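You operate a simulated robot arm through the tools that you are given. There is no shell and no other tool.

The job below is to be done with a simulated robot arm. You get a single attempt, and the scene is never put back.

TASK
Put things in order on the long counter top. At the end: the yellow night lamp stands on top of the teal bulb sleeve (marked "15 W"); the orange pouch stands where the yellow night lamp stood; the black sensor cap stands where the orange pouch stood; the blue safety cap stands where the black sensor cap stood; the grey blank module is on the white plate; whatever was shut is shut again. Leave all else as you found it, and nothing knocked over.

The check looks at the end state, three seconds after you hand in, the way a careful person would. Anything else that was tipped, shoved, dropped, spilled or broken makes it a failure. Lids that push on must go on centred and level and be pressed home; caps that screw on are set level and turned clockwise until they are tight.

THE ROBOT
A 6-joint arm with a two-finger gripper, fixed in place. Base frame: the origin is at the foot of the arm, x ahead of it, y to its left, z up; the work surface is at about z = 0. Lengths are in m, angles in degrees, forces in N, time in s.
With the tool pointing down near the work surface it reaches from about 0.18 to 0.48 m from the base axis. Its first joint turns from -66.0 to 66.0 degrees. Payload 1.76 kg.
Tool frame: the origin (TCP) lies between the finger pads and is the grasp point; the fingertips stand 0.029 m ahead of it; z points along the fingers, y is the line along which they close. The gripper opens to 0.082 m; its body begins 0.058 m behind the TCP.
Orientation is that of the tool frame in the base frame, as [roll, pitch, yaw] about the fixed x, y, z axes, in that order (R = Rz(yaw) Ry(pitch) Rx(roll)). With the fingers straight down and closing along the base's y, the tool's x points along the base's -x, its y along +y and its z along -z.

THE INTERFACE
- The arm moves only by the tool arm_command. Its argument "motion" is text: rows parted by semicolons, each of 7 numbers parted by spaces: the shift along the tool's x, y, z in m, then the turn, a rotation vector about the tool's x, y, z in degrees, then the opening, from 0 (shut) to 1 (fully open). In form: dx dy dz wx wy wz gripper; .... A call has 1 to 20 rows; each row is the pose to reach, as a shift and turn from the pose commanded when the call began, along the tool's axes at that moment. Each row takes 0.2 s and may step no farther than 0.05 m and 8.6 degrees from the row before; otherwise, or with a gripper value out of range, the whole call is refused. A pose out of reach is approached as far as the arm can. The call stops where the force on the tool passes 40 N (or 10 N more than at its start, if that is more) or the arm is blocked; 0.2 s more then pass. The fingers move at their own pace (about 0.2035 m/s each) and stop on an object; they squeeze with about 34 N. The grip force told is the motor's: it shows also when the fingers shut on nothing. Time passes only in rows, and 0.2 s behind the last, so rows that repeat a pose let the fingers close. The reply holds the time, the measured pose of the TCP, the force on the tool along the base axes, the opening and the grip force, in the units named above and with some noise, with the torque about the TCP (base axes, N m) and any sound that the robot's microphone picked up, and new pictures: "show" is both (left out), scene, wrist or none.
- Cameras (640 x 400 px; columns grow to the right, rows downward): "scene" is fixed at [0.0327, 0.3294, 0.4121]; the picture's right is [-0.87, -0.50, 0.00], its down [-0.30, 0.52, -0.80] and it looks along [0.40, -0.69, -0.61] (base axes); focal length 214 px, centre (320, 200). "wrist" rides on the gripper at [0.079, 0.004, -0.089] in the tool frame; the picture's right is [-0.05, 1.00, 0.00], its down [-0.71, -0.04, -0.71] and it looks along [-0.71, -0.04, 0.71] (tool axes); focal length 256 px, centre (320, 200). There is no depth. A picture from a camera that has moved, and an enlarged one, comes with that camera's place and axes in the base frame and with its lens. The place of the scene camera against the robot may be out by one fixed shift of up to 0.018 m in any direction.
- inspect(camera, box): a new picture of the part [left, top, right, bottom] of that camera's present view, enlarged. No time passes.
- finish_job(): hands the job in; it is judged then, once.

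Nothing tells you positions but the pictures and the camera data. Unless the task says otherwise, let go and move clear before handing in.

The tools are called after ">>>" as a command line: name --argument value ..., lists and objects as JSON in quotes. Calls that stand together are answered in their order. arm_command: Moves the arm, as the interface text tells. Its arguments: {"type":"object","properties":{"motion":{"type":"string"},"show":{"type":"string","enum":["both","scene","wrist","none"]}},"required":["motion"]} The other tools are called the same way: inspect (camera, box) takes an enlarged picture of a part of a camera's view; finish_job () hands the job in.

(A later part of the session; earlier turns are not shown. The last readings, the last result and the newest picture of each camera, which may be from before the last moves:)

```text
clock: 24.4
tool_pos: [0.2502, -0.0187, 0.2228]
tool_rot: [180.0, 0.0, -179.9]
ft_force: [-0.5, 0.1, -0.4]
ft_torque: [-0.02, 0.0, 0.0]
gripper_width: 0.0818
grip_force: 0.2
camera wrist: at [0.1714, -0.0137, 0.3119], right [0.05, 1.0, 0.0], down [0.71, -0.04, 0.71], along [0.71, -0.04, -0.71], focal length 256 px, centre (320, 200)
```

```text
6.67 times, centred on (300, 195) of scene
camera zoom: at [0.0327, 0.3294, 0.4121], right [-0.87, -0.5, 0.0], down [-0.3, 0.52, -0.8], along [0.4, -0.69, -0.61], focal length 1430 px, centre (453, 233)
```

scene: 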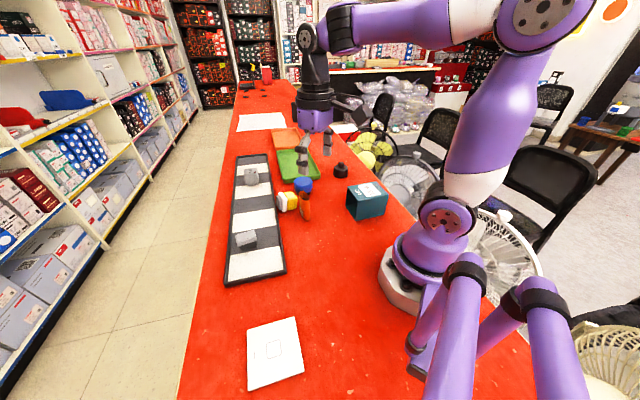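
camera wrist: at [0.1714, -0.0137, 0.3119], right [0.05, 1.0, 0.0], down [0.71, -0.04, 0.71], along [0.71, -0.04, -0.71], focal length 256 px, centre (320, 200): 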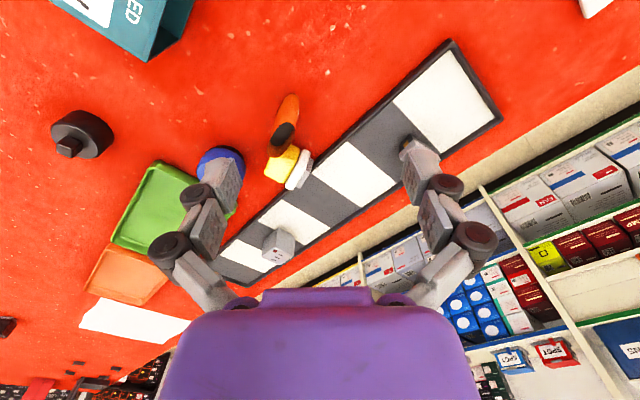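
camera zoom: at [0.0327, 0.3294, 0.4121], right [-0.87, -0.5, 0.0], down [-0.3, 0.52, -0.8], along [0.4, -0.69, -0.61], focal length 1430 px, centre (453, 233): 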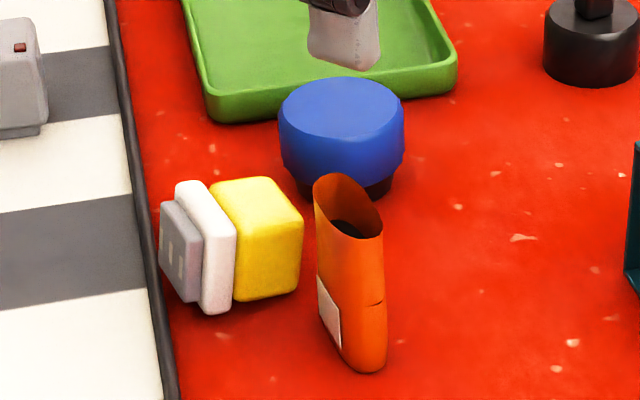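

The pouch stands near (0.3215, -0.064), its long side at about -38°. I'll move above it with the fingers set to close on its thin sides.

>>> arm_command --motion "-0.0134 -0.0083 0.022 0 0 7.6 1; -0.0268 -0.0166 0.044 0 0 15.2 1; -0.0402 -0.025 0.066 0 0 22.8 1; -0.0536 -0.0333 0.088 0 0 30.4 1; -0.067 -0.0416 0.108 0 0 38 1; -0.067 -0.0416 0.108 0 0 38 1; -0.067 -0.0416 0.108 0 0 38 1" --show "both"

```text
clock: 26.0
tool_pos: [0.3162, -0.0612, 0.1162]
tool_rot: [-180.0, 0.1, 142.1]
ft_force: [-0.1, 0.0, -0.4]
ft_torque: [0.01, 0.02, -0.01]
gripper_width: 0.0818
grip_force: 0.0
camera wrist: at [0.2569, -0.0099, 0.2047], right [0.66, 0.75, 0.0], down [0.53, -0.46, 0.71], along [0.53, -0.46, -0.71], focal length 256 px, centre (320, 200)
```

scene: 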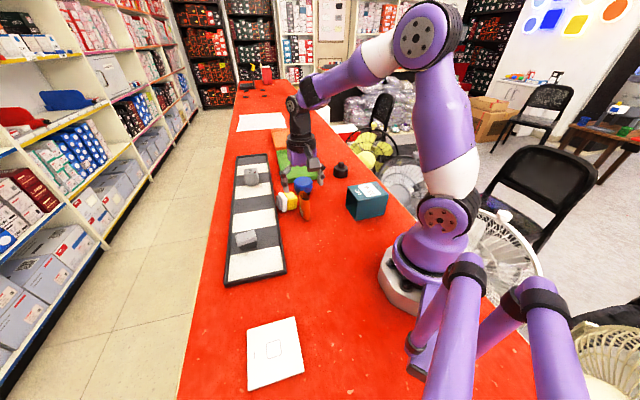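
wrist: 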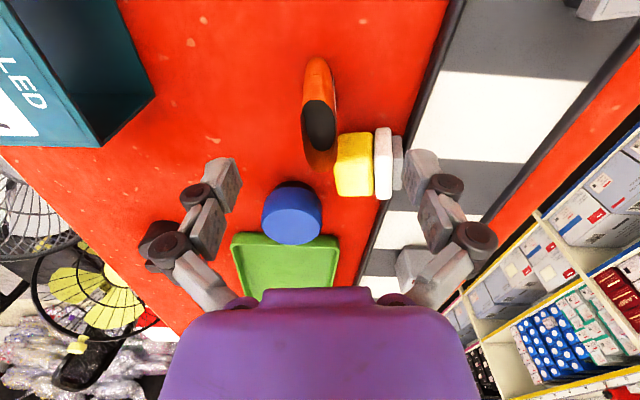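

The pouch is aligned between the fingers, and the fallen lamp leaves a couple of centimetres of room. I'll lower straight down and close on the pouch.

>>> arm_command --motion "0 0.001 0.03 0 0 0 1; 0 0.001 0.06 0 0 0 1; 0 0.001 0.078 0 0 0 1; 0 0.001 0.078 0 0 0 1; 0 0.001 0.078 0 0 0 1" --show "both"

```text
clock: 27.2
tool_pos: [0.3184, -0.0604, 0.0362]
tool_rot: [-179.9, 0.1, 142.1]
ft_force: [-0.1, 0.1, -0.5]
ft_torque: [-0.01, -0.03, 0.02]
gripper_width: 0.0819
grip_force: 0.0
camera wrist: at [0.2587, -0.008, 0.1238], right [0.66, 0.76, 0.0], down [0.53, -0.46, 0.71], along [0.54, -0.46, -0.71], focal length 256 px, centre (320, 200)
```

scene: 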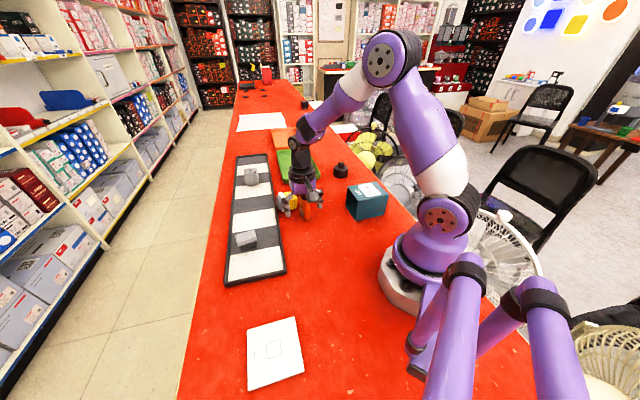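
wrist: 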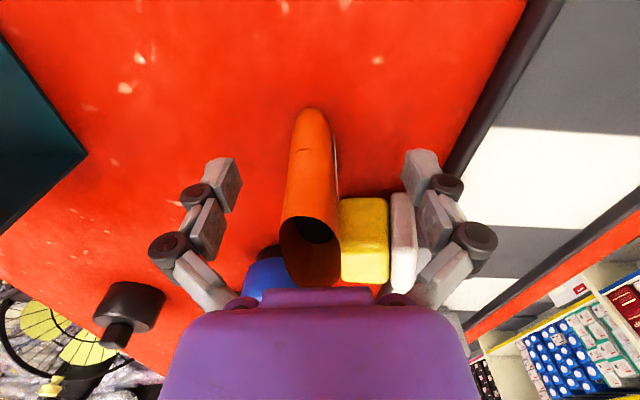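

The pouch stands between the pads with only a few millimetres of sideways offset, and the lamp is clear of the fingers. I'll close, lift 2 cm, and check how well the grip holds.

>>> arm_command --motion "0 -0.003 0 0 0 0 0.6; 0 -0.003 0 0 0 0 0; 0 -0.003 0 0 0 0 0; 0 -0.003 0 0 0 0 0; 0 -0.003 -0.02 0 0 0 0; 0 -0.003 -0.02 0 0 0 0" --show "wrist"

```text
clock: 28.6
tool_pos: [0.3153, -0.0621, 0.0567]
tool_rot: [-179.9, 0.1, 142.1]
ft_force: [-0.4, 0.1, -0.4]
ft_torque: [-0.03, 0.0, -0.02]
gripper_width: 0.021
grip_force: 34.0
camera wrist: at [0.257, -0.0102, 0.1447], right [0.66, 0.76, 0.0], down [0.53, -0.46, 0.71], along [0.54, -0.46, -0.71], focal length 256 px, centre (320, 200)
```

wrist: 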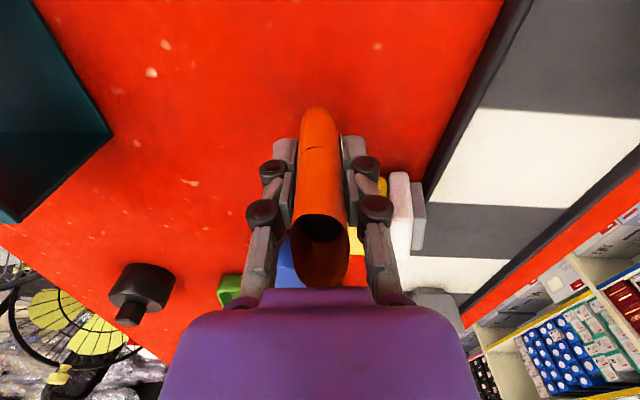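

The pouch is held at 21 mm width. I'll wait a moment in place to see whether it slips.

>>> arm_command --motion "0 0 0 0 0 0 0; 0 0 0 0 0 0 0; 0 0 0 0 0 0 0" --show "wrist"

```text
clock: 29.4
tool_pos: [0.3163, -0.062, 0.0565]
tool_rot: [-179.9, 0.0, 142.1]
ft_force: [0.3, -0.7, -0.1]
ft_torque: [0.0, 0.01, 0.04]
gripper_width: 0.0208
grip_force: 34.1
camera wrist: at [0.257, -0.0102, 0.1446], right [0.66, 0.76, 0.0], down [0.53, -0.46, 0.71], along [0.54, -0.46, -0.71], focal length 256 px, centre (320, 200)
```

wrist: 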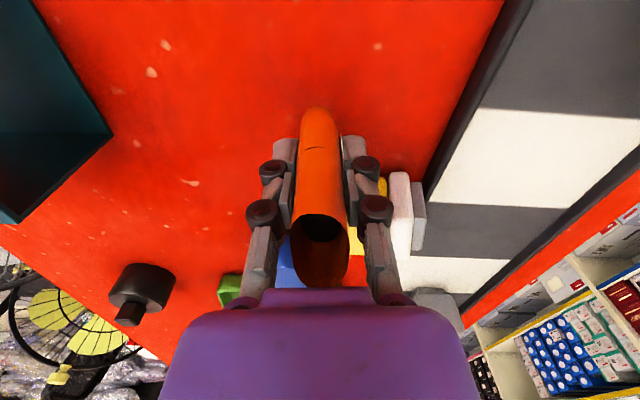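

The pouch does not slip at all. I'll lift it over the fallen lamp, carry it to the lamp's old place on the tray, and stop just above the tray floor.

>>> arm_command --motion "0 0 -0.025 0 0 0 0; 0 0 -0.05 0 0 0 0; -0.0195 0.0238 -0.05 0 0 0 0; -0.039 0.0476 -0.05 0 0 0 0; -0.0585 0.0713 -0.05 0 0 0 0; -0.078 0.0951 -0.05 0 0 0 0; -0.0975 0.1189 -0.05 0 0 0 0; -0.103 0.1228 -0.025 0 0 0 0; -0.1084 0.1268 0 0 0 0 0; -0.1084 0.1268 0 0 0 0 0; -0.1084 0.1268 0 0 0 0 0" --show "both"

```text
clock: 31.8
tool_pos: [0.4781, -0.0293, 0.0581]
tool_rot: [-180.0, 0.1, 142.2]
ft_force: [0.0, -0.5, -0.8]
ft_torque: [0.01, 0.04, 0.02]
gripper_width: 0.0207
grip_force: 33.8
camera wrist: at [0.4193, 0.022, 0.1458], right [0.66, 0.76, 0.0], down [0.53, -0.46, 0.71], along [0.54, -0.46, -0.71], focal length 256 px, centre (320, 200)
```

scene: 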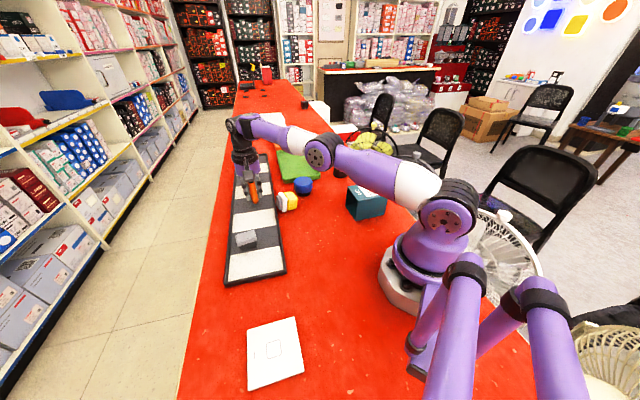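
wrist: 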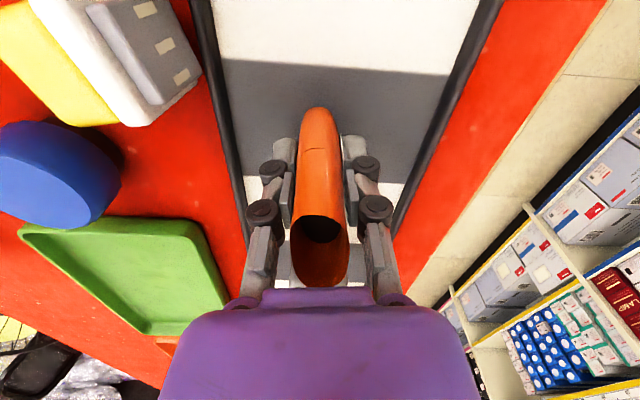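

The pouch hangs upright just over the dark stripe where the lamp stood. I'll lower it slowly, edging a few millimetres outward.

>>> arm_command --motion "-0.001 0.0007 0.006 0 0 0 0; -0.0028 0.0019 0.011 0 0 0 0; -0.0028 0.0019 0.013 0 0 0 0; -0.0028 0.0019 0.015 0 0 0 0; -0.0028 0.0019 0.015 0 0 0 0" --show "wrist"

```text
clock: 33.0
tool_pos: [0.4813, -0.0311, 0.0436]
tool_rot: [-180.0, 0.2, 142.1]
ft_force: [0.0, -0.3, -1.0]
ft_torque: [-0.05, 0.0, 0.04]
gripper_width: 0.0206
grip_force: 33.9
camera wrist: at [0.4214, 0.0222, 0.1327], right [0.66, 0.76, 0.0], down [0.53, -0.46, 0.71], along [0.54, -0.46, -0.7], focal length 256 px, centre (320, 200)
```

wrist: 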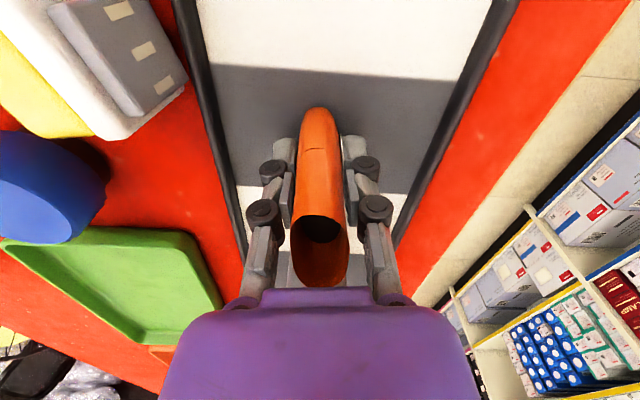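

There's no contact yet at z = 0.0436. I'll keep lowering in 2 mm steps.

>>> arm_command --motion "-0.001 0.0008 0.002 0 0 0 0; -0.002 0.0015 0.004 0 0 0 0; -0.002 0.0015 0.006 0 0 0 0; -0.002 0.0015 0.006 0 0 0 0" --show "none"

```text
clock: 34.0
tool_pos: [0.4818, -0.0283, 0.0387]
tool_rot: [179.7, 0.4, 142.1]
ft_force: [-0.5, -8.0, 25.6]
ft_torque: [-0.28, 0.01, -0.01]
gripper_width: 0.0209
grip_force: 34.2
out of reach, approached as far as the arm can: row 1, 2, 3, 4
```

The pouch has touched the tray floor (25 N upward). I'll ease the pressure, open just enough to free it, and rise slightly inward.

>>> arm_command --motion "0 0 -0.0015 0 0 0 0; 0 0 -0.0015 0 0 0 0; 0 0 -0.0015 0 0 0 0.45; 0 0 -0.0015 0 0 0 0.45; 0.003 0 -0.02 0 0 0 0.45; 0.008 0 -0.045 0 0 0 0.45; 0.018 0 -0.07 0 0 0 0.45; 0.03 0 -0.1 0 0 0 0.45; 0.03 0 -0.1 0 0 0 0.45" --show "both"

```text
clock: 36.0
tool_pos: [0.4642, -0.0154, 0.1414]
tool_rot: [-178.8, 0.9, 142.0]
ft_force: [-0.5, 0.1, 0.2]
ft_torque: [0.0, 0.01, 0.0]
gripper_width: 0.0368
grip_force: 0.1
out of reach, approached as far as the arm can: row 7, 8, 9
camera wrist: at [0.4048, 0.0396, 0.2281], right [0.66, 0.75, -0.02], down [0.53, -0.45, 0.72], along [0.53, -0.48, -0.69], focal length 256 px, centre (320, 200)
```

scene: 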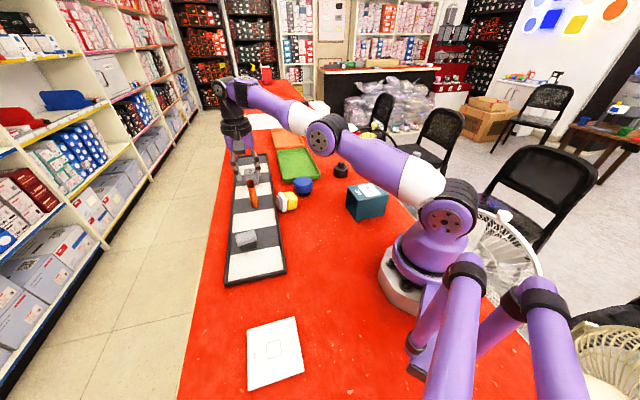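
wrist: 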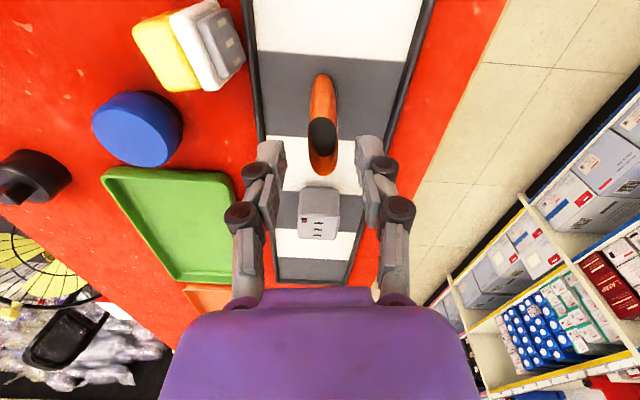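

The pouch seems to be standing on the tray where the lamp was. I'll zoom in to make sure it is upright.

>>> inspect --camera "scene" --box '[220, 150, 330, 230]'

>>> inspect --camera "wrist" --box '[240, 40, 440, 260]'

```text
5.00 times, centred on (275, 190) of scene
camera zoom: at [0.0327, 0.3294, 0.4121], right [-0.87, -0.5, 0.0], down [-0.3, 0.52, -0.8], along [0.4, -0.69, -0.61], focal length 1072 px, centre (545, 250)
```

zoom: 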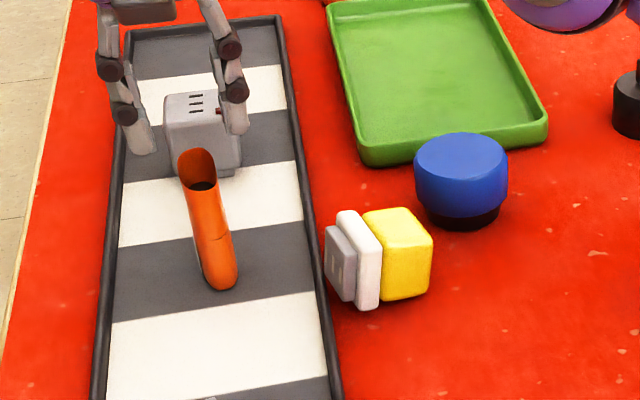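

```text
1.82 times, centred on (340, 150) of wrist
camera zoom: at [0.4048, 0.0396, 0.2281], right [0.66, 0.75, -0.02], down [0.53, -0.45, 0.72], along [0.53, -0.48, -0.69], focal length 465 px, centre (284, 291)
```

zoom: 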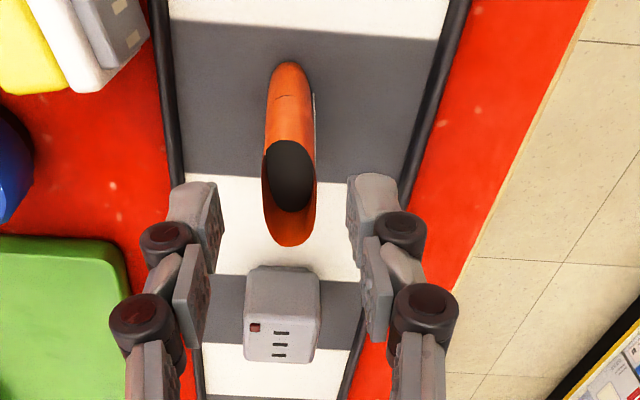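

The pouch is upright on the dark stripe. Next comes standing the lamp up again: I'll test in free air whether the wrist can take the yaw that matches the lying lamp (about 235°).

>>> arm_command --motion "0.0055 -0.0083 -0.0073 0 0 -8.45 0.6; 0.011 -0.0167 -0.0146 0 0 -16.9 0.8; 0.0165 -0.025 -0.022 0 0 -25.4 1; 0.022 -0.0333 -0.029 0 0 -33.8 1; 0.0275 -0.0416 -0.036 0 0 -42.3 1; 0.033 -0.05 -0.0436 0 0 -50.7 1; 0.0385 -0.0583 -0.051 0 0 -59.2 1; 0.044 -0.0666 -0.058 0 0 -67.6 1; 0.0495 -0.075 -0.065 0 0 -76.1 1; 0.055 -0.0833 -0.073 0 0 -84.5 1; 0.0604 -0.0916 -0.08 0 0 -93 1; 0.0604 -0.0916 -0.08 0 0 -93 1" --show "wrist"

```text
clock: 38.6
tool_pos: [0.3529, -0.0439, 0.2151]
tool_rot: [-179.9, 0.1, -124.7]
ft_force: [0.2, 0.7, 0.4]
ft_torque: [-0.02, -0.02, -0.02]
gripper_width: 0.0819
grip_force: 0.0
camera wrist: at [0.3048, -0.1066, 0.3046], right [-0.79, 0.61, 0.0], down [0.43, 0.56, 0.71], along [0.43, 0.56, -0.71], focal length 256 px, centre (320, 200)
```

wrist: 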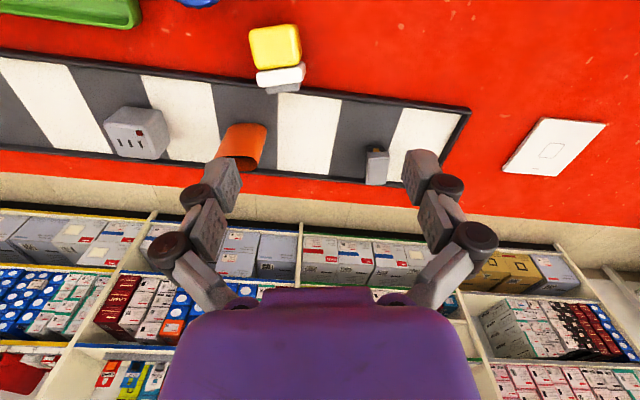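

This yaw is reachable and the whole tray is visible: pouch, blank module and plate too. I'll enlarge the lamp to get its exact pose.

>>> inspect --camera "wrist" --box '[220, 5, 340, 105]'

>>> inspect --camera "wrist" --box '[340, 90, 640, 200]'

```text
4.00 times, centred on (280, 55) of wrist
camera zoom: at [0.3048, -0.1066, 0.3046], right [-0.79, 0.61, 0.0], down [0.43, 0.56, 0.71], along [0.43, 0.56, -0.71], focal length 1024 px, centre (480, 780)
```

zoom: 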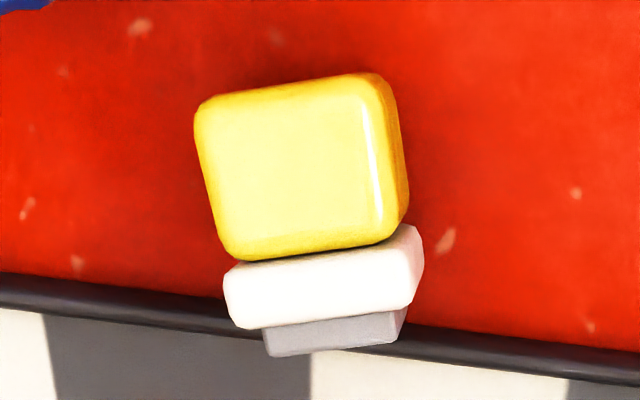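

```text
2.13 times, centred on (490, 145) of wrist
camera zoom: at [0.3048, -0.1066, 0.3046], right [-0.79, 0.61, 0.0], down [0.43, 0.56, 0.71], along [0.43, 0.56, -0.71], focal length 546 px, centre (-43, 317)
```

zoom: 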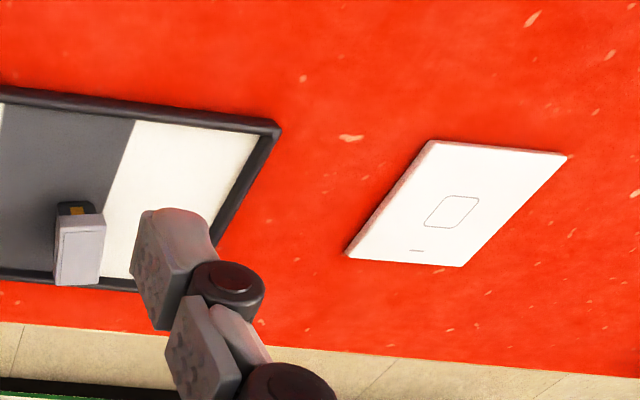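

The lamp lies with its axis exactly in line with this yaw (235°), its yellow body centred near (0.378, -0.079). I'll test in the air whether the tool can tilt about the closing axis in this yaw, first in the lifting direction.

>>> arm_command --motion "0 0 0 0 8 0 1; 0 0 0 0 16 0 1; 0 0 0 0 24 0 1; 0 0 0 0 32 0 1; 0 0 0 0 40 0 1; 0 0 0 0 40 0 1" --show "none"

>>> arm_command --motion "0 0 0 0 -8 0 1; 0 0 0 0 -16 0 1; 0 0 0 0 -24 0 1; 0 0 0 0 -32 0 1; 0 0 0 0 -40 0 1; 0 0 0 0 -48 0 1; 0 0 0 0 -56 0 1; 0 0 0 0 -64 0 1; 0 0 0 0 -72 0 1; 0 0 0 0 -80 0 1; 0 0 0 0 -80 0 1" --show "none"

```text
clock: 40.0
tool_pos: [0.3688, -0.0385, 0.209]
tool_rot: [176.8, -2.0, -123.0]
ft_force: [0.8, -1.0, -0.2]
ft_torque: [0.0, 0.0, -0.01]
gripper_width: 0.0818
grip_force: 0.0
out of reach, approached as far as the arm can: row 1, 2, 3, 4, 5, 6
```

```text
clock: 42.4
tool_pos: [0.4007, -0.0494, 0.2379]
tool_rot: [176.9, 25.9, -124.7]
ft_force: [-1.4, 0.2, 0.4]
ft_torque: [0.02, 0.03, 0.01]
gripper_width: 0.0821
grip_force: 0.1
out of reach, approached as far as the arm can: row 1, 2, 3, 4, 5, 6, 7, 8, 9, 10, 11
```

Sideways tilt is strongly limited, so the lamp must be stood up by tilting in the arm's own plane. I'll level the tool again and then test tilting the fingers inward, toward the base.

>>> arm_command --motion "0.008 0.01 0.001 0.8 6.5 0.2 1; 0.016 0.02 0.002 1.6 13 0.4 1; 0.025 0.03 0.003 2.4 19.5 0.5 1; 0.0335 0.0411 0.0038 3.1 25.9 0.7 1; 0.0335 0.0411 0.0038 3.1 25.9 0.7 1" --show "none"

>>> arm_command --motion "0 0 0 0 0 8.2 1; 0 0 0 0 0 16.4 1; 0 0 0 0 0 24.6 1; 0 0 0 0 0 32.8 1; 0 0 0 0 0 41 1; 0 0 0 0 0 49.2 1; 0 0 0 0 0 57.4 1; 0 0 0 0 0 65.6 1; 0 0 0 0 0 65.6 1" --show "none"

>>> arm_command --motion "0 0 0 0 8 0 1; 0 0 0 0 16 0 1; 0 0 0 0 24 0 1; 0 0 0 0 32 0 1; 0 0 0 0 40 0 1; 0 0 0 0 40 0 1" --show "none"

```text
clock: 43.6
tool_pos: [0.3508, -0.0504, 0.2196]
tool_rot: [-179.9, 0.0, -124.7]
ft_force: [-0.2, -0.1, 0.3]
ft_torque: [0.02, 0.0, -0.02]
gripper_width: 0.0818
grip_force: 0.0
```

```text
clock: 45.6
tool_pos: [0.3507, -0.0508, 0.2191]
tool_rot: [179.9, 0.1, 169.6]
ft_force: [0.1, 1.5, -0.8]
ft_torque: [-0.01, 0.0, -0.01]
gripper_width: 0.082
grip_force: 0.0
```

```text
clock: 47.0
tool_pos: [0.2947, -0.0431, 0.1711]
tool_rot: [-179.9, -39.9, 169.7]
ft_force: [0.0, 0.4, 0.4]
ft_torque: [-0.03, -0.02, 0.02]
gripper_width: 0.0819
grip_force: 0.0
out of reach, approached as far as the arm can: row 1, 3, 4, 5, 6
```

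Inward tilt works too, down to -40° at shorter radius. So the plan is: turn the lying lamp so its top points at the base, re-grip it with the tool tilted outward, and swing it upright. First I'll level the tool and go above the lamp.

>>> arm_command --motion "-0.0019 -0.0021 -0.0094 0 -8 0 1; -0.0038 -0.0042 -0.0188 0 -16 0 1; -0.0057 -0.0063 -0.0282 0 -24 0 1; -0.0076 -0.0084 -0.0376 0 -32 0 1; -0.0095 -0.0105 -0.047 0 -39.9 0 1; -0.0095 -0.0105 -0.047 0 -39.9 0 1" --show "none"

>>> arm_command --motion "-0.0063 -0.0013 0.0125 0 0 -8.2 1; -0.0127 -0.0025 0.025 0 0 -16.4 1; -0.019 -0.0038 0.0375 0 0 -24.7 1; -0.0253 -0.005 0.05 0 0 -32.9 1; -0.0316 -0.0063 0.0625 0 0 -41.1 1; -0.038 -0.0076 0.075 0 0 -49.4 1; -0.0443 -0.0088 0.0875 0 0 -57.6 1; -0.0506 -0.0101 0.1 0 0 -65.8 1; -0.0506 -0.0101 0.1 0 0 -65.8 1; -0.0506 -0.0101 0.1 0 0 -65.8 1" --show "both"

```text
clock: 48.4
tool_pos: [0.3291, -0.0599, 0.2032]
tool_rot: [-180.0, 0.0, 169.7]
ft_force: [-0.3, -0.3, 0.7]
ft_torque: [-0.04, 0.01, 0.0]
gripper_width: 0.0817
grip_force: 0.0
```

```text
clock: 50.6
tool_pos: [0.3769, -0.0784, 0.1033]
tool_rot: [-180.0, 0.1, -124.5]
ft_force: [-0.5, 0.7, 0.4]
ft_torque: [-0.01, -0.03, 0.01]
gripper_width: 0.0818
grip_force: 0.1
camera wrist: at [0.3287, -0.1414, 0.1907], right [-0.79, 0.61, 0.0], down [0.43, 0.56, 0.71], along [0.43, 0.56, -0.71], focal length 256 px, centre (320, 200)
```

scene: 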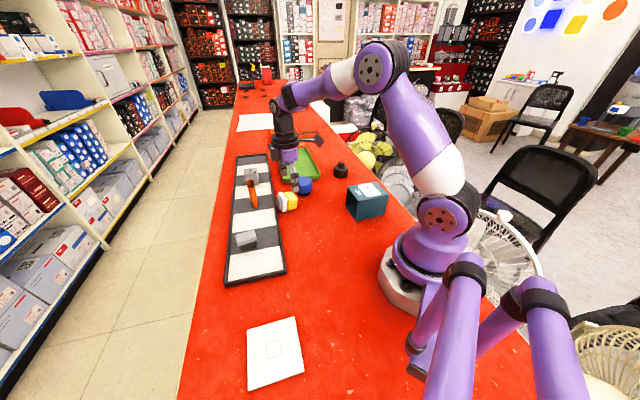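
wrist: 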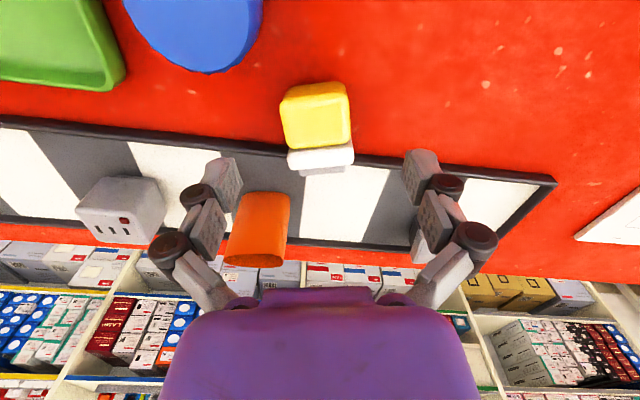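

The lamp is lined up between the fingers within a couple of millimetres. I'll descend, close on its yellow body and lift only 4 mm to test the grip.

>>> arm_command --motion "0.003 -0.001 0.025 0 0 0 1; 0.003 -0.001 0.05 0 0 0 1; 0.003 -0.001 0.068 0 0 0 1; 0.003 -0.001 0.068 0 0 0 1; 0.003 -0.001 0.068 0 0 0 0.6; 0.003 -0.001 0.068 0 0 0 0.2; 0.003 -0.001 0.068 0 0 0 0; 0.003 -0.001 0.068 0 0 0 0; 0.003 -0.001 0.068 0 0 0 0" --show "wrist"

```text
clock: 52.6
tool_pos: [0.3772, -0.0827, 0.0342]
tool_rot: [-180.0, 0.1, -124.6]
ft_force: [0.7, -1.3, 5.7]
ft_torque: [0.03, -0.05, -0.02]
gripper_width: 0.043
grip_force: 34.1
camera wrist: at [0.329, -0.1449, 0.1232], right [-0.79, 0.61, 0.0], down [0.43, 0.56, 0.71], along [0.43, 0.56, -0.71], focal length 256 px, centre (320, 200)
```

wrist: 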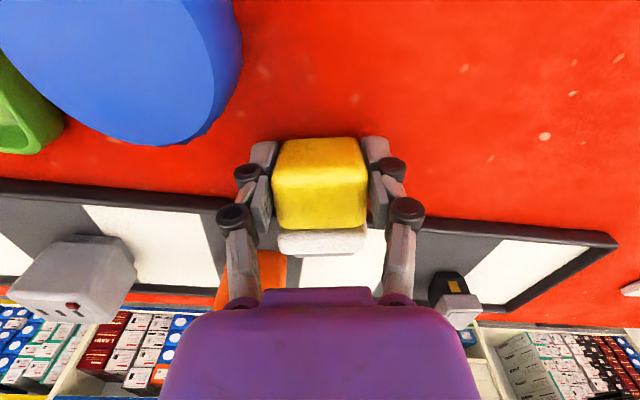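

The lamp's yellow body is gripped squarely. I'll lift it 6 mm and hold for a moment to check for slipping.

>>> arm_command --motion "0 0 -0.003 0 0 0 0; 0.003 0 -0.008 0 0 0 0; 0.003 0 -0.008 0 0 0 0" --show "wrist"

>>> arm_command --motion "0 0 0 0 0 0 0; 0 0 0 0 0 0 0; 0 0 0 0 0 0 0; 0 0 0 0 0 0 0" --show "both"

```text
clock: 53.4
tool_pos: [0.376, -0.0835, 0.0429]
tool_rot: [180.0, -0.1, -124.5]
ft_force: [0.2, 0.3, 0.0]
ft_torque: [0.01, 0.0, 0.02]
gripper_width: 0.0428
grip_force: 33.9
camera wrist: at [0.3266, -0.1467, 0.1314], right [-0.79, 0.61, 0.0], down [0.43, 0.56, 0.71], along [0.43, 0.56, -0.71], focal length 256 px, centre (320, 200)
```

wrist: 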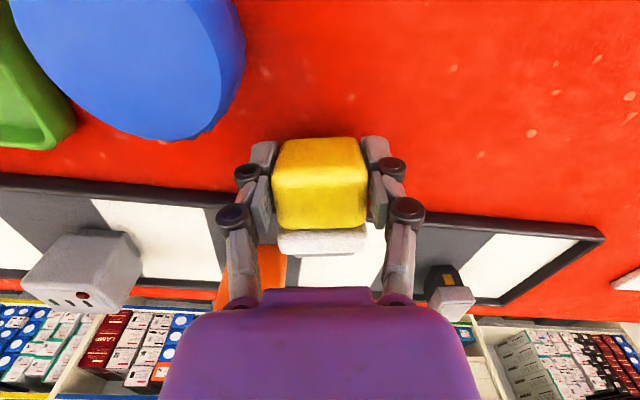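

```text
clock: 54.4
tool_pos: [0.3752, -0.0844, 0.0426]
tool_rot: [-179.9, 0.0, -124.6]
ft_force: [-0.1, 0.3, -0.6]
ft_torque: [-0.02, 0.01, -0.01]
gripper_width: 0.0431
grip_force: 34.0
camera wrist: at [0.3267, -0.1466, 0.1313], right [-0.79, 0.61, 0.0], down [0.43, 0.56, 0.71], along [0.43, 0.56, -0.71], focal length 256 px, centre (320, 200)
```

scene: 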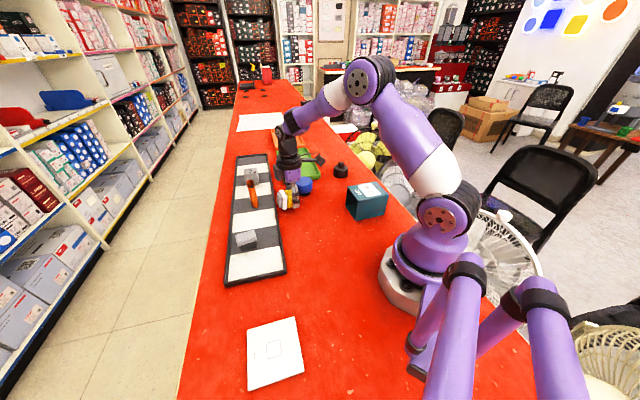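
wrist: 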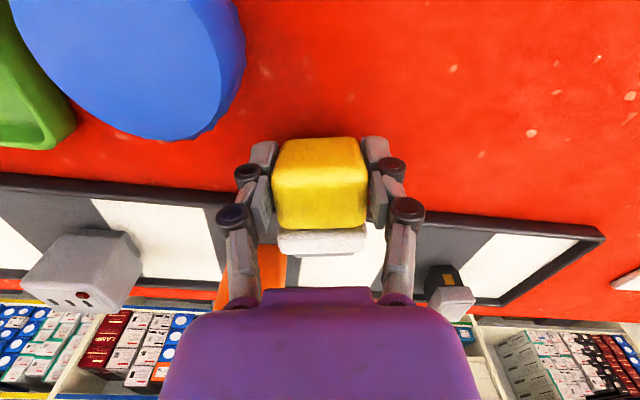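

The lamp doesn't slip at all this time, so a centred grip holds it well. I'll lift it, turn it so its top points toward the base, and carry it to a clear patch of counter.

>>> arm_command --motion "0 0.003 -0.02 0 0 0 0; 0 0.006 -0.04 0 0 8.3 0; 0 0.009 -0.045 0 0 16.6 0; 0 0.012 -0.045 0 0 24.9 0; 0 0.015 -0.045 0 0 33.2 0; 0 0.018 -0.045 0 0 41.5 0; 0 0.021 -0.045 0 0 49.8 0; 0 0.024 -0.045 0 0 58.1 0; 0.0005 0.027 -0.045 0 0 66.5 0; 0.0005 0.027 -0.045 0 0 66.5 0" --show "both"

```text
clock: 56.6
tool_pos: [0.3503, -0.0686, 0.088]
tool_rot: [-179.9, 0.0, 168.9]
ft_force: [0.3, -0.6, -0.9]
ft_torque: [-0.01, -0.01, -0.03]
gripper_width: 0.0427
grip_force: 34.6
camera wrist: at [0.2744, -0.049, 0.176], right [0.24, 0.97, 0.0], down [0.69, -0.17, 0.71], along [0.69, -0.17, -0.71], focal length 256 px, centre (320, 200)
```

scene: 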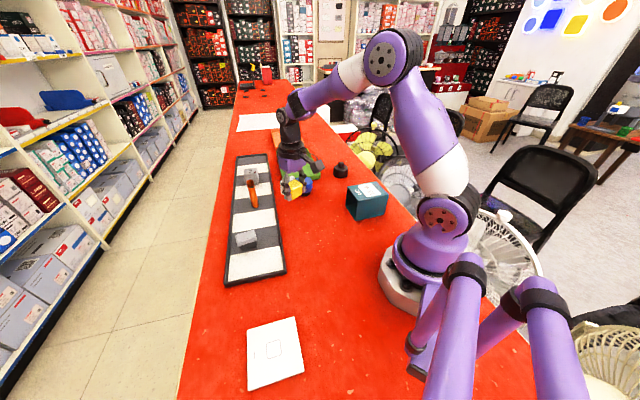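
wrist: 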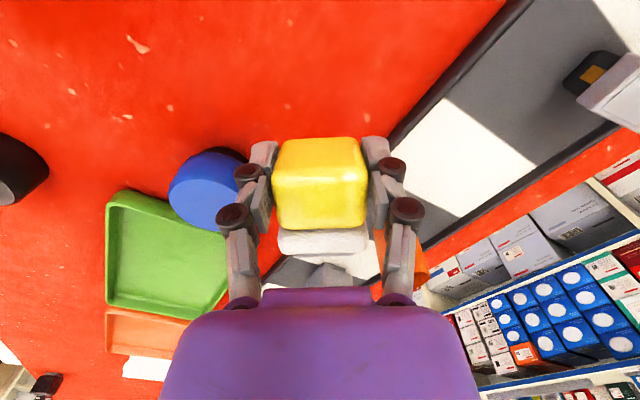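

The lamp's top now points at the base. I'll lower it onto the counter, release it and back straight up.

>>> arm_command --motion "0 0 0.025 0 0 0 0; 0 0 0.045 0 0 0 0; 0 0 0.052 0 0 0 0; 0 0 0.0535 0 0 0 0; 0 0 0.0535 0 0 0 0; 0 0 0.0535 0 0 0 0.8; 0 0 0.0535 0 0 0 0.8; 0 0 0.03 0 0 0 0.8; 0 0 -0.01 0 0 0 0.8; 0 0 -0.05 0 0 0 0.8; 0 0 -0.05 0 0 0 0.8" --show "both"

```text
clock: 59.0
tool_pos: [0.3509, -0.0716, 0.1379]
tool_rot: [-180.0, 0.0, 169.0]
ft_force: [0.0, 0.1, 0.8]
ft_torque: [0.01, 0.02, -0.01]
gripper_width: 0.0658
grip_force: 0.0
camera wrist: at [0.2747, -0.0515, 0.2256], right [0.24, 0.97, 0.0], down [0.69, -0.17, 0.71], along [0.69, -0.17, -0.71], focal length 256 px, centre (320, 200)
```

scene: 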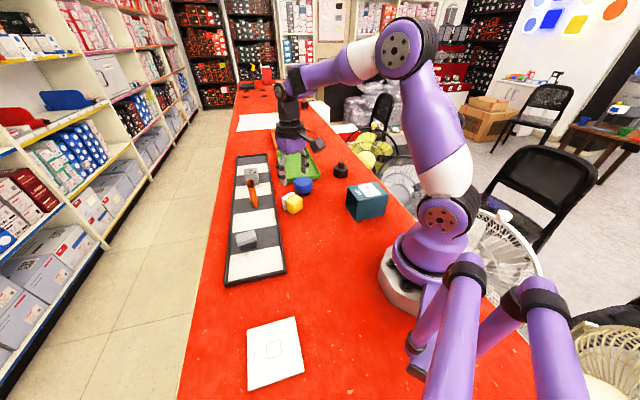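
wrist: 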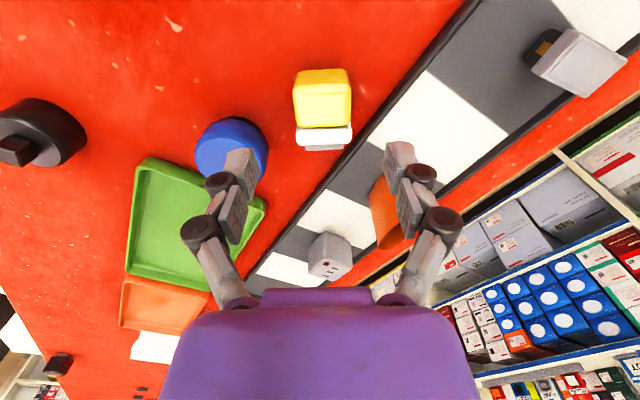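

The lamp now lies with its yellow top toward the base. I'll enlarge to measure it before the tilted grip.

>>> inspect --camera "wrist" --box '[265, 50, 385, 165]'

>>> inspect --camera "scene" --box '[265, 160, 335, 230]'

```text
3.48 times, centred on (325, 108) of wrist
camera zoom: at [0.2747, -0.0515, 0.2256], right [0.24, 0.97, 0.0], down [0.69, -0.17, 0.71], along [0.69, -0.17, -0.71], focal length 890 px, centre (303, 522)
```

zoom: 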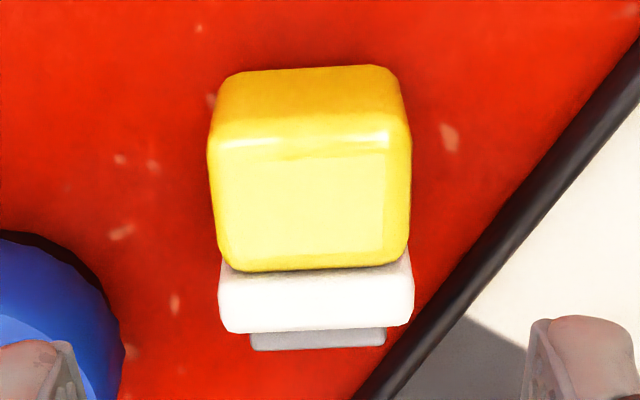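

```text
5.71 times, centred on (300, 195) of scene
camera zoom: at [0.0327, 0.3294, 0.4121], right [-0.87, -0.5, 0.0], down [-0.3, 0.52, -0.8], along [0.4, -0.69, -0.61], focal length 1226 px, centre (434, 229)
```

zoom: 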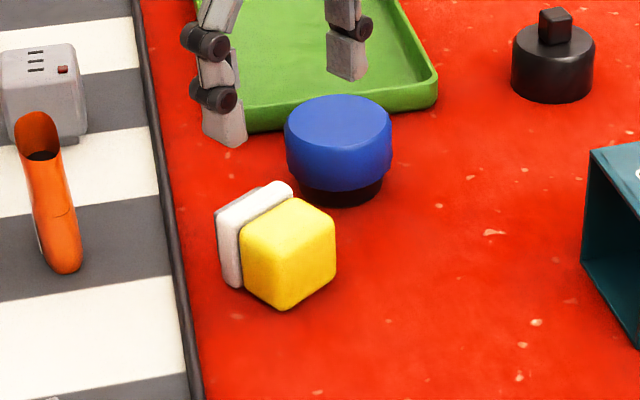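

The lamp's yellow body is centred near (0.359, -0.071), in line with the arm. I'll tilt the tool 50° outward above it.

>>> arm_command --motion "-0.0013 0.0004 0.003 0 -8.4 0 1; -0.0026 0.0008 0.006 0 -16.8 0 1; -0.0039 0.0012 0.009 0 -25.2 0 1; -0.0052 0.0017 0.012 0 -33.6 0 1; -0.0065 0.0021 0.015 0 -42 0 1; -0.0078 0.0025 0.018 0 -50 0 1; -0.0078 0.0025 0.018 0 -50 0 1; -0.0078 0.0025 0.018 0 -50 0 1" --show "both"

```text
clock: 60.8
tool_pos: [0.3604, -0.0676, 0.1195]
tool_rot: [-179.9, 49.9, 168.9]
ft_force: [0.8, 0.8, -0.2]
ft_torque: [0.02, -0.02, 0.03]
gripper_width: 0.082
grip_force: 0.0
camera wrist: at [0.2439, -0.0408, 0.1161], right [0.22, 0.97, 0.04], down [-0.09, -0.02, 1.0], along [0.97, -0.23, 0.09], focal length 256 px, centre (320, 200)
```

scene: 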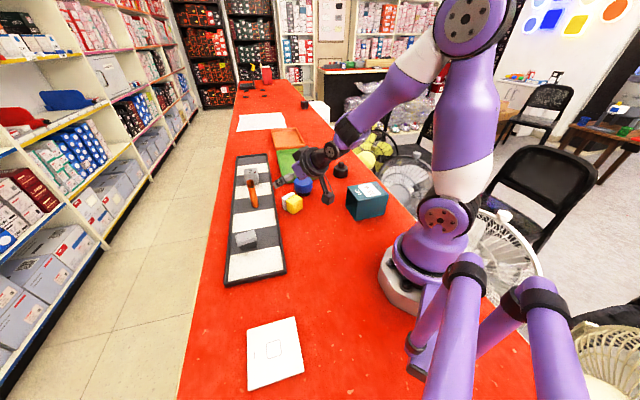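
wrist: 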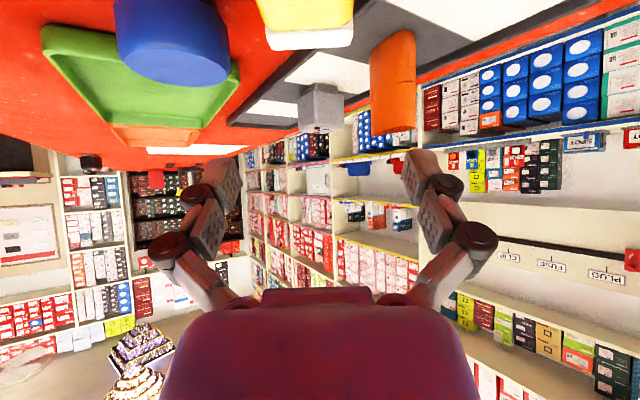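

The tilted camera hangs lower than I'd like at 50°, so I'll use 45° instead. I'll descend vertically over the lamp and then close on it.

>>> arm_command --motion "0.017 -0.003 0.014 0 2.5 0 1; 0.034 -0.003 0.028 0 5 0 1; 0.05 -0.003 0.042 0 5 0 1; 0.06 -0.003 0.0504 0 5 0 1; 0.0666 -0.003 0.056 0 5 0 1; 0.0666 -0.003 0.056 0 5 0 1; 0.0666 -0.003 0.056 0 5 0 1" --show "both"

```text
clock: 62.4
tool_pos: [0.3568, -0.0694, 0.0332]
tool_rot: [-180.0, 45.0, 169.1]
ft_force: [0.1, -0.4, -0.7]
ft_torque: [0.01, -0.02, 0.02]
gripper_width: 0.082
grip_force: 0.1
camera wrist: at [0.2414, -0.0422, 0.0396], right [0.23, 0.97, 0.04], down [-0.01, -0.04, 1.0], along [0.97, -0.23, 0.0], focal length 256 px, centre (320, 200)
```

scene: 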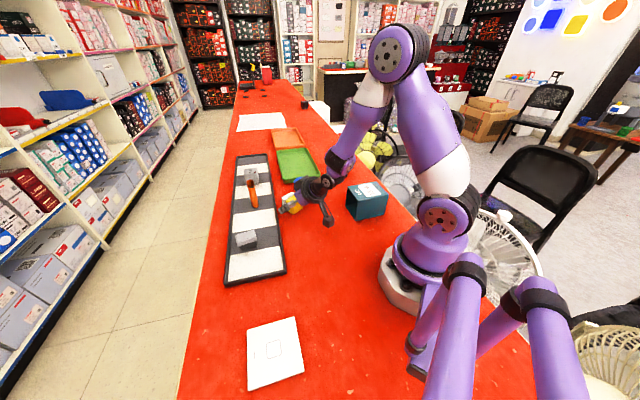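
wrist: 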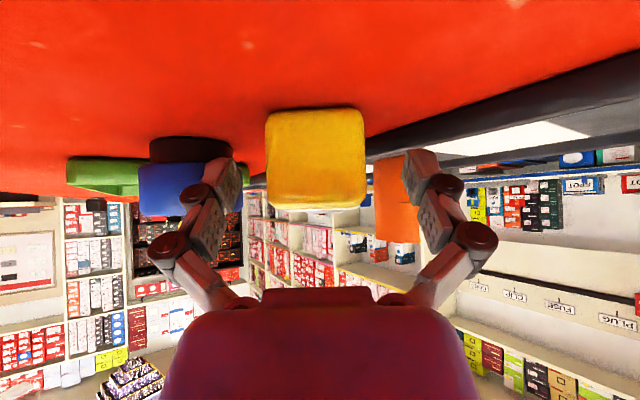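

The lamp is centred between the tilted fingers. I'll close, lift slightly and check the hold.

>>> arm_command --motion "0 -0.001 0 0 0 0 0.6; 0 -0.001 0 0 0 0 0.2; 0 -0.001 0 0 0 0 0; 0 -0.001 0 0 0 0 0; 0 -0.001 0 0 0 0 0; -0.0155 -0.001 -0.0155 0 0 0 0; -0.0155 -0.001 -0.0155 0 0 0 0" --show "both"

```text
clock: 64.0
tool_pos: [0.3574, -0.0707, 0.0564]
tool_rot: [180.0, 44.9, 169.0]
ft_force: [1.2, -0.5, -0.8]
ft_torque: [-0.04, 0.0, -0.04]
gripper_width: 0.0449
grip_force: 33.8
camera wrist: at [0.2426, -0.0437, 0.0621], right [0.23, 0.97, 0.04], down [-0.01, -0.04, 1.0], along [0.97, -0.23, 0.0], focal length 256 px, centre (320, 200)
```

scene: 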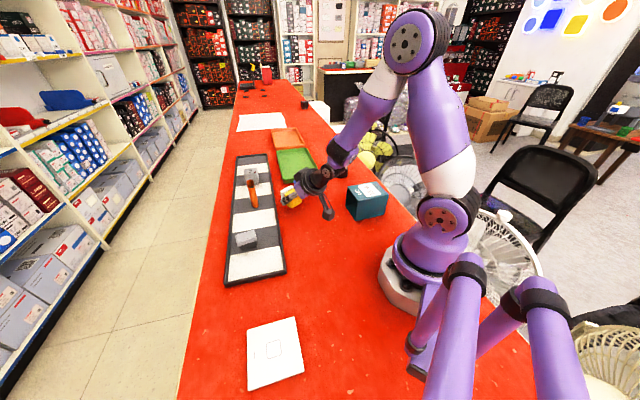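
wrist: 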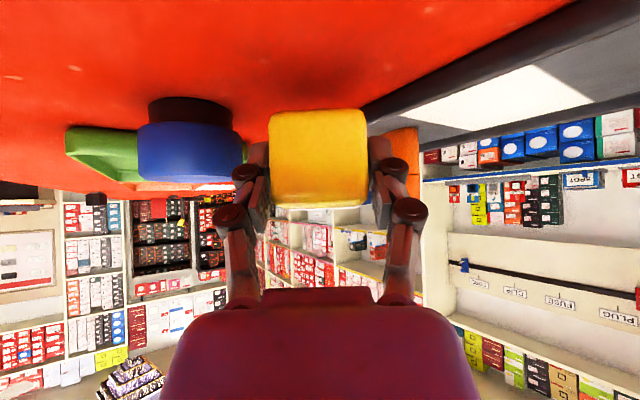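

The fingertips closed on the wider white plate (44.9 mm) rather than the yellow body. I'll set it back down, shift about 12 mm toward the base and re-grip on the yellow body only.

>>> arm_command --motion "0.01 0 0.01 0 0 0 0; 0.0155 0 0.0155 0 0 0 0; 0.016 0 0.016 0 0 0 0; 0.016 0 0.016 0 0 0 1; 0.016 0 0.016 0 0 0 1; 0.0245 0 0.0075 0 0 0 1; 0.0245 0 0.0075 0 0 0 1; 0.0245 0 0.0075 0 0 0 0.4; 0.0245 0 0.0075 0 0 0 0; 0.0245 0 0.0075 0 0 0 0; 0.0245 0 0.0075 0 0 0 0" --show "both"

```text
clock: 66.4
tool_pos: [0.3475, -0.0703, 0.0318]
tool_rot: [-180.0, 45.2, 169.0]
ft_force: [-2.5, -0.8, 14.4]
ft_torque: [0.01, -0.28, -0.06]
gripper_width: 0.0429
grip_force: 33.6
camera wrist: at [0.2313, -0.0433, 0.0381], right [0.23, 0.97, 0.04], down [-0.01, -0.04, 1.0], along [0.97, -0.23, 0.0], focal length 256 px, centre (320, 200)
```

scene: 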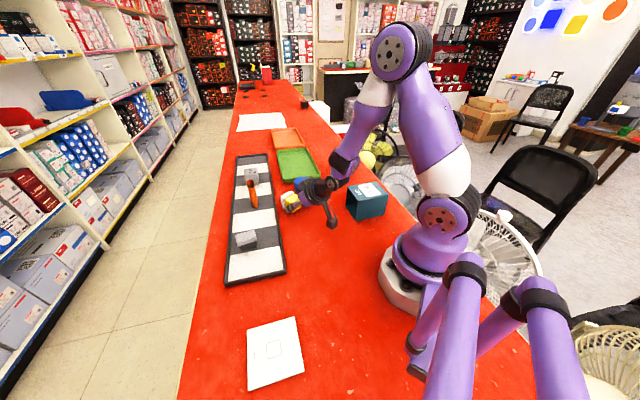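
wrist: 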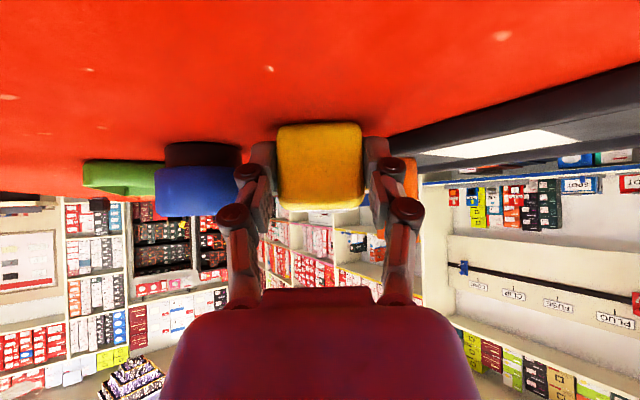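

It's now held on the yellow body (42.9 mm). I'll lift it 35 mm and swing it upright by rotating the tool 90° in the arm's plane while drawing slightly inward.

>>> arm_command --motion "-0.0124 0 -0.0124 0 0 0 0; -0.0247 0 -0.0247 0 0 0 0; -0.0218 0 -0.0276 0 8.2 0 0; -0.019 0 -0.0304 0 16.4 0 0; -0.0161 0 -0.0333 0 24.5 0 0; -0.0132 0 -0.0362 0 32.7 0 0; -0.0104 0 -0.039 0 40.9 0 0; -0.0075 0 -0.0419 0 49.1 0 0; -0.0047 0 -0.0447 0 57.3 0 0; -0.0018 0 -0.0476 0 65.5 0 0; 0.0011 0 -0.0505 0 73.6 0 0; 0.0039 0 -0.0533 0 81.8 0 0; 0.0068 0 -0.0562 0 90 0 0; 0.0068 0 -0.0562 0 90 0 0" --show "both"

```text
clock: 69.4
tool_pos: [0.3033, -0.0605, 0.0678]
tool_rot: [-179.9, -45.1, 169.0]
ft_force: [-0.4, -0.2, 0.4]
ft_torque: [0.02, -0.03, 0.0]
gripper_width: 0.043
grip_force: 33.9
camera wrist: at [0.3119, -0.0575, 0.1864], right [0.23, 0.97, -0.04], down [0.97, -0.23, 0.0], along [-0.01, -0.04, -1.0], focal length 256 px, centre (320, 200)
```

scene: 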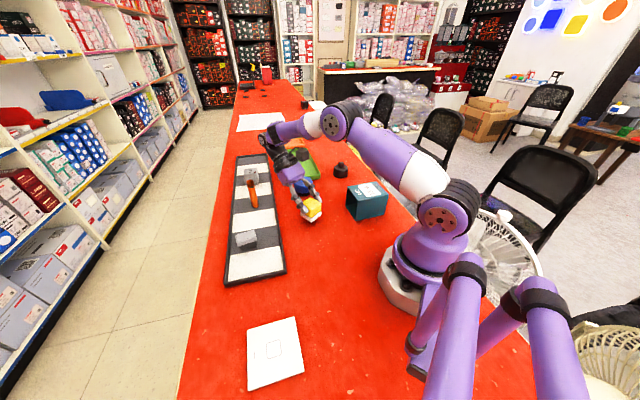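
wrist: 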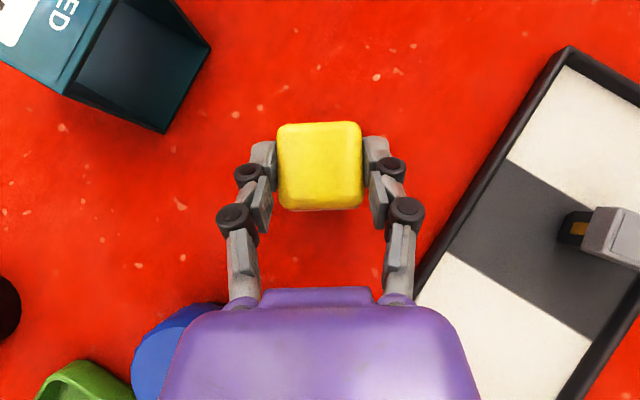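

The lamp hangs upright in the grip, yellow side up. I'll check its levelness in the scene view before carrying it to the sleeve.

>>> inspect --camera "scene" --box '[280, 175, 350, 235]'

>>> inspect --camera "wrist" --box '[250, 100, 390, 230]'

```text
6.67 times, centred on (315, 205) of scene
camera zoom: at [0.0327, 0.3294, 0.4121], right [-0.87, -0.5, 0.0], down [-0.3, 0.52, -0.8], along [0.4, -0.69, -0.61], focal length 1430 px, centre (353, 167)
```

zoom: 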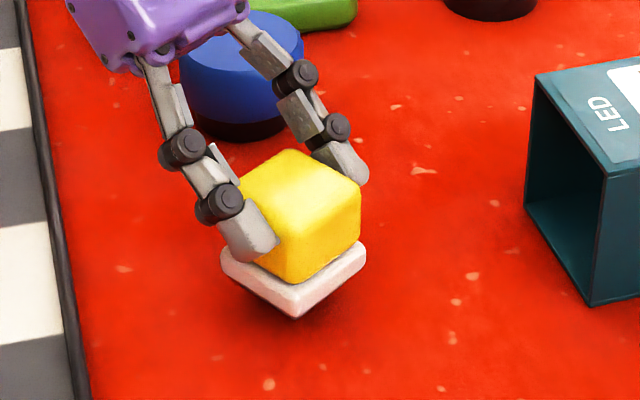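

```text
3.08 times, centred on (320, 165) of wrist
camera zoom: at [0.3119, -0.0575, 0.1864], right [0.23, 0.97, -0.04], down [0.97, -0.23, 0.0], along [-0.01, -0.04, -1.0], focal length 788 px, centre (320, 308)
```

zoom: 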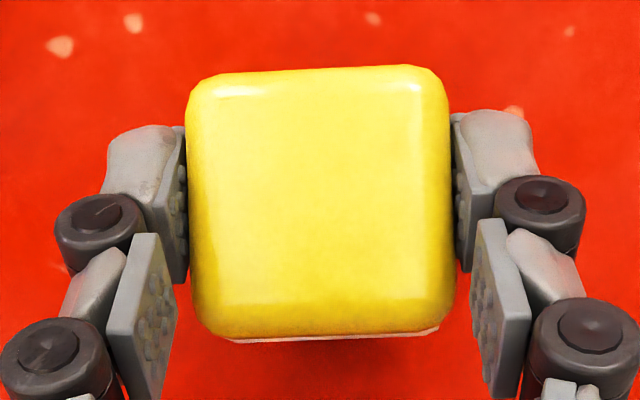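

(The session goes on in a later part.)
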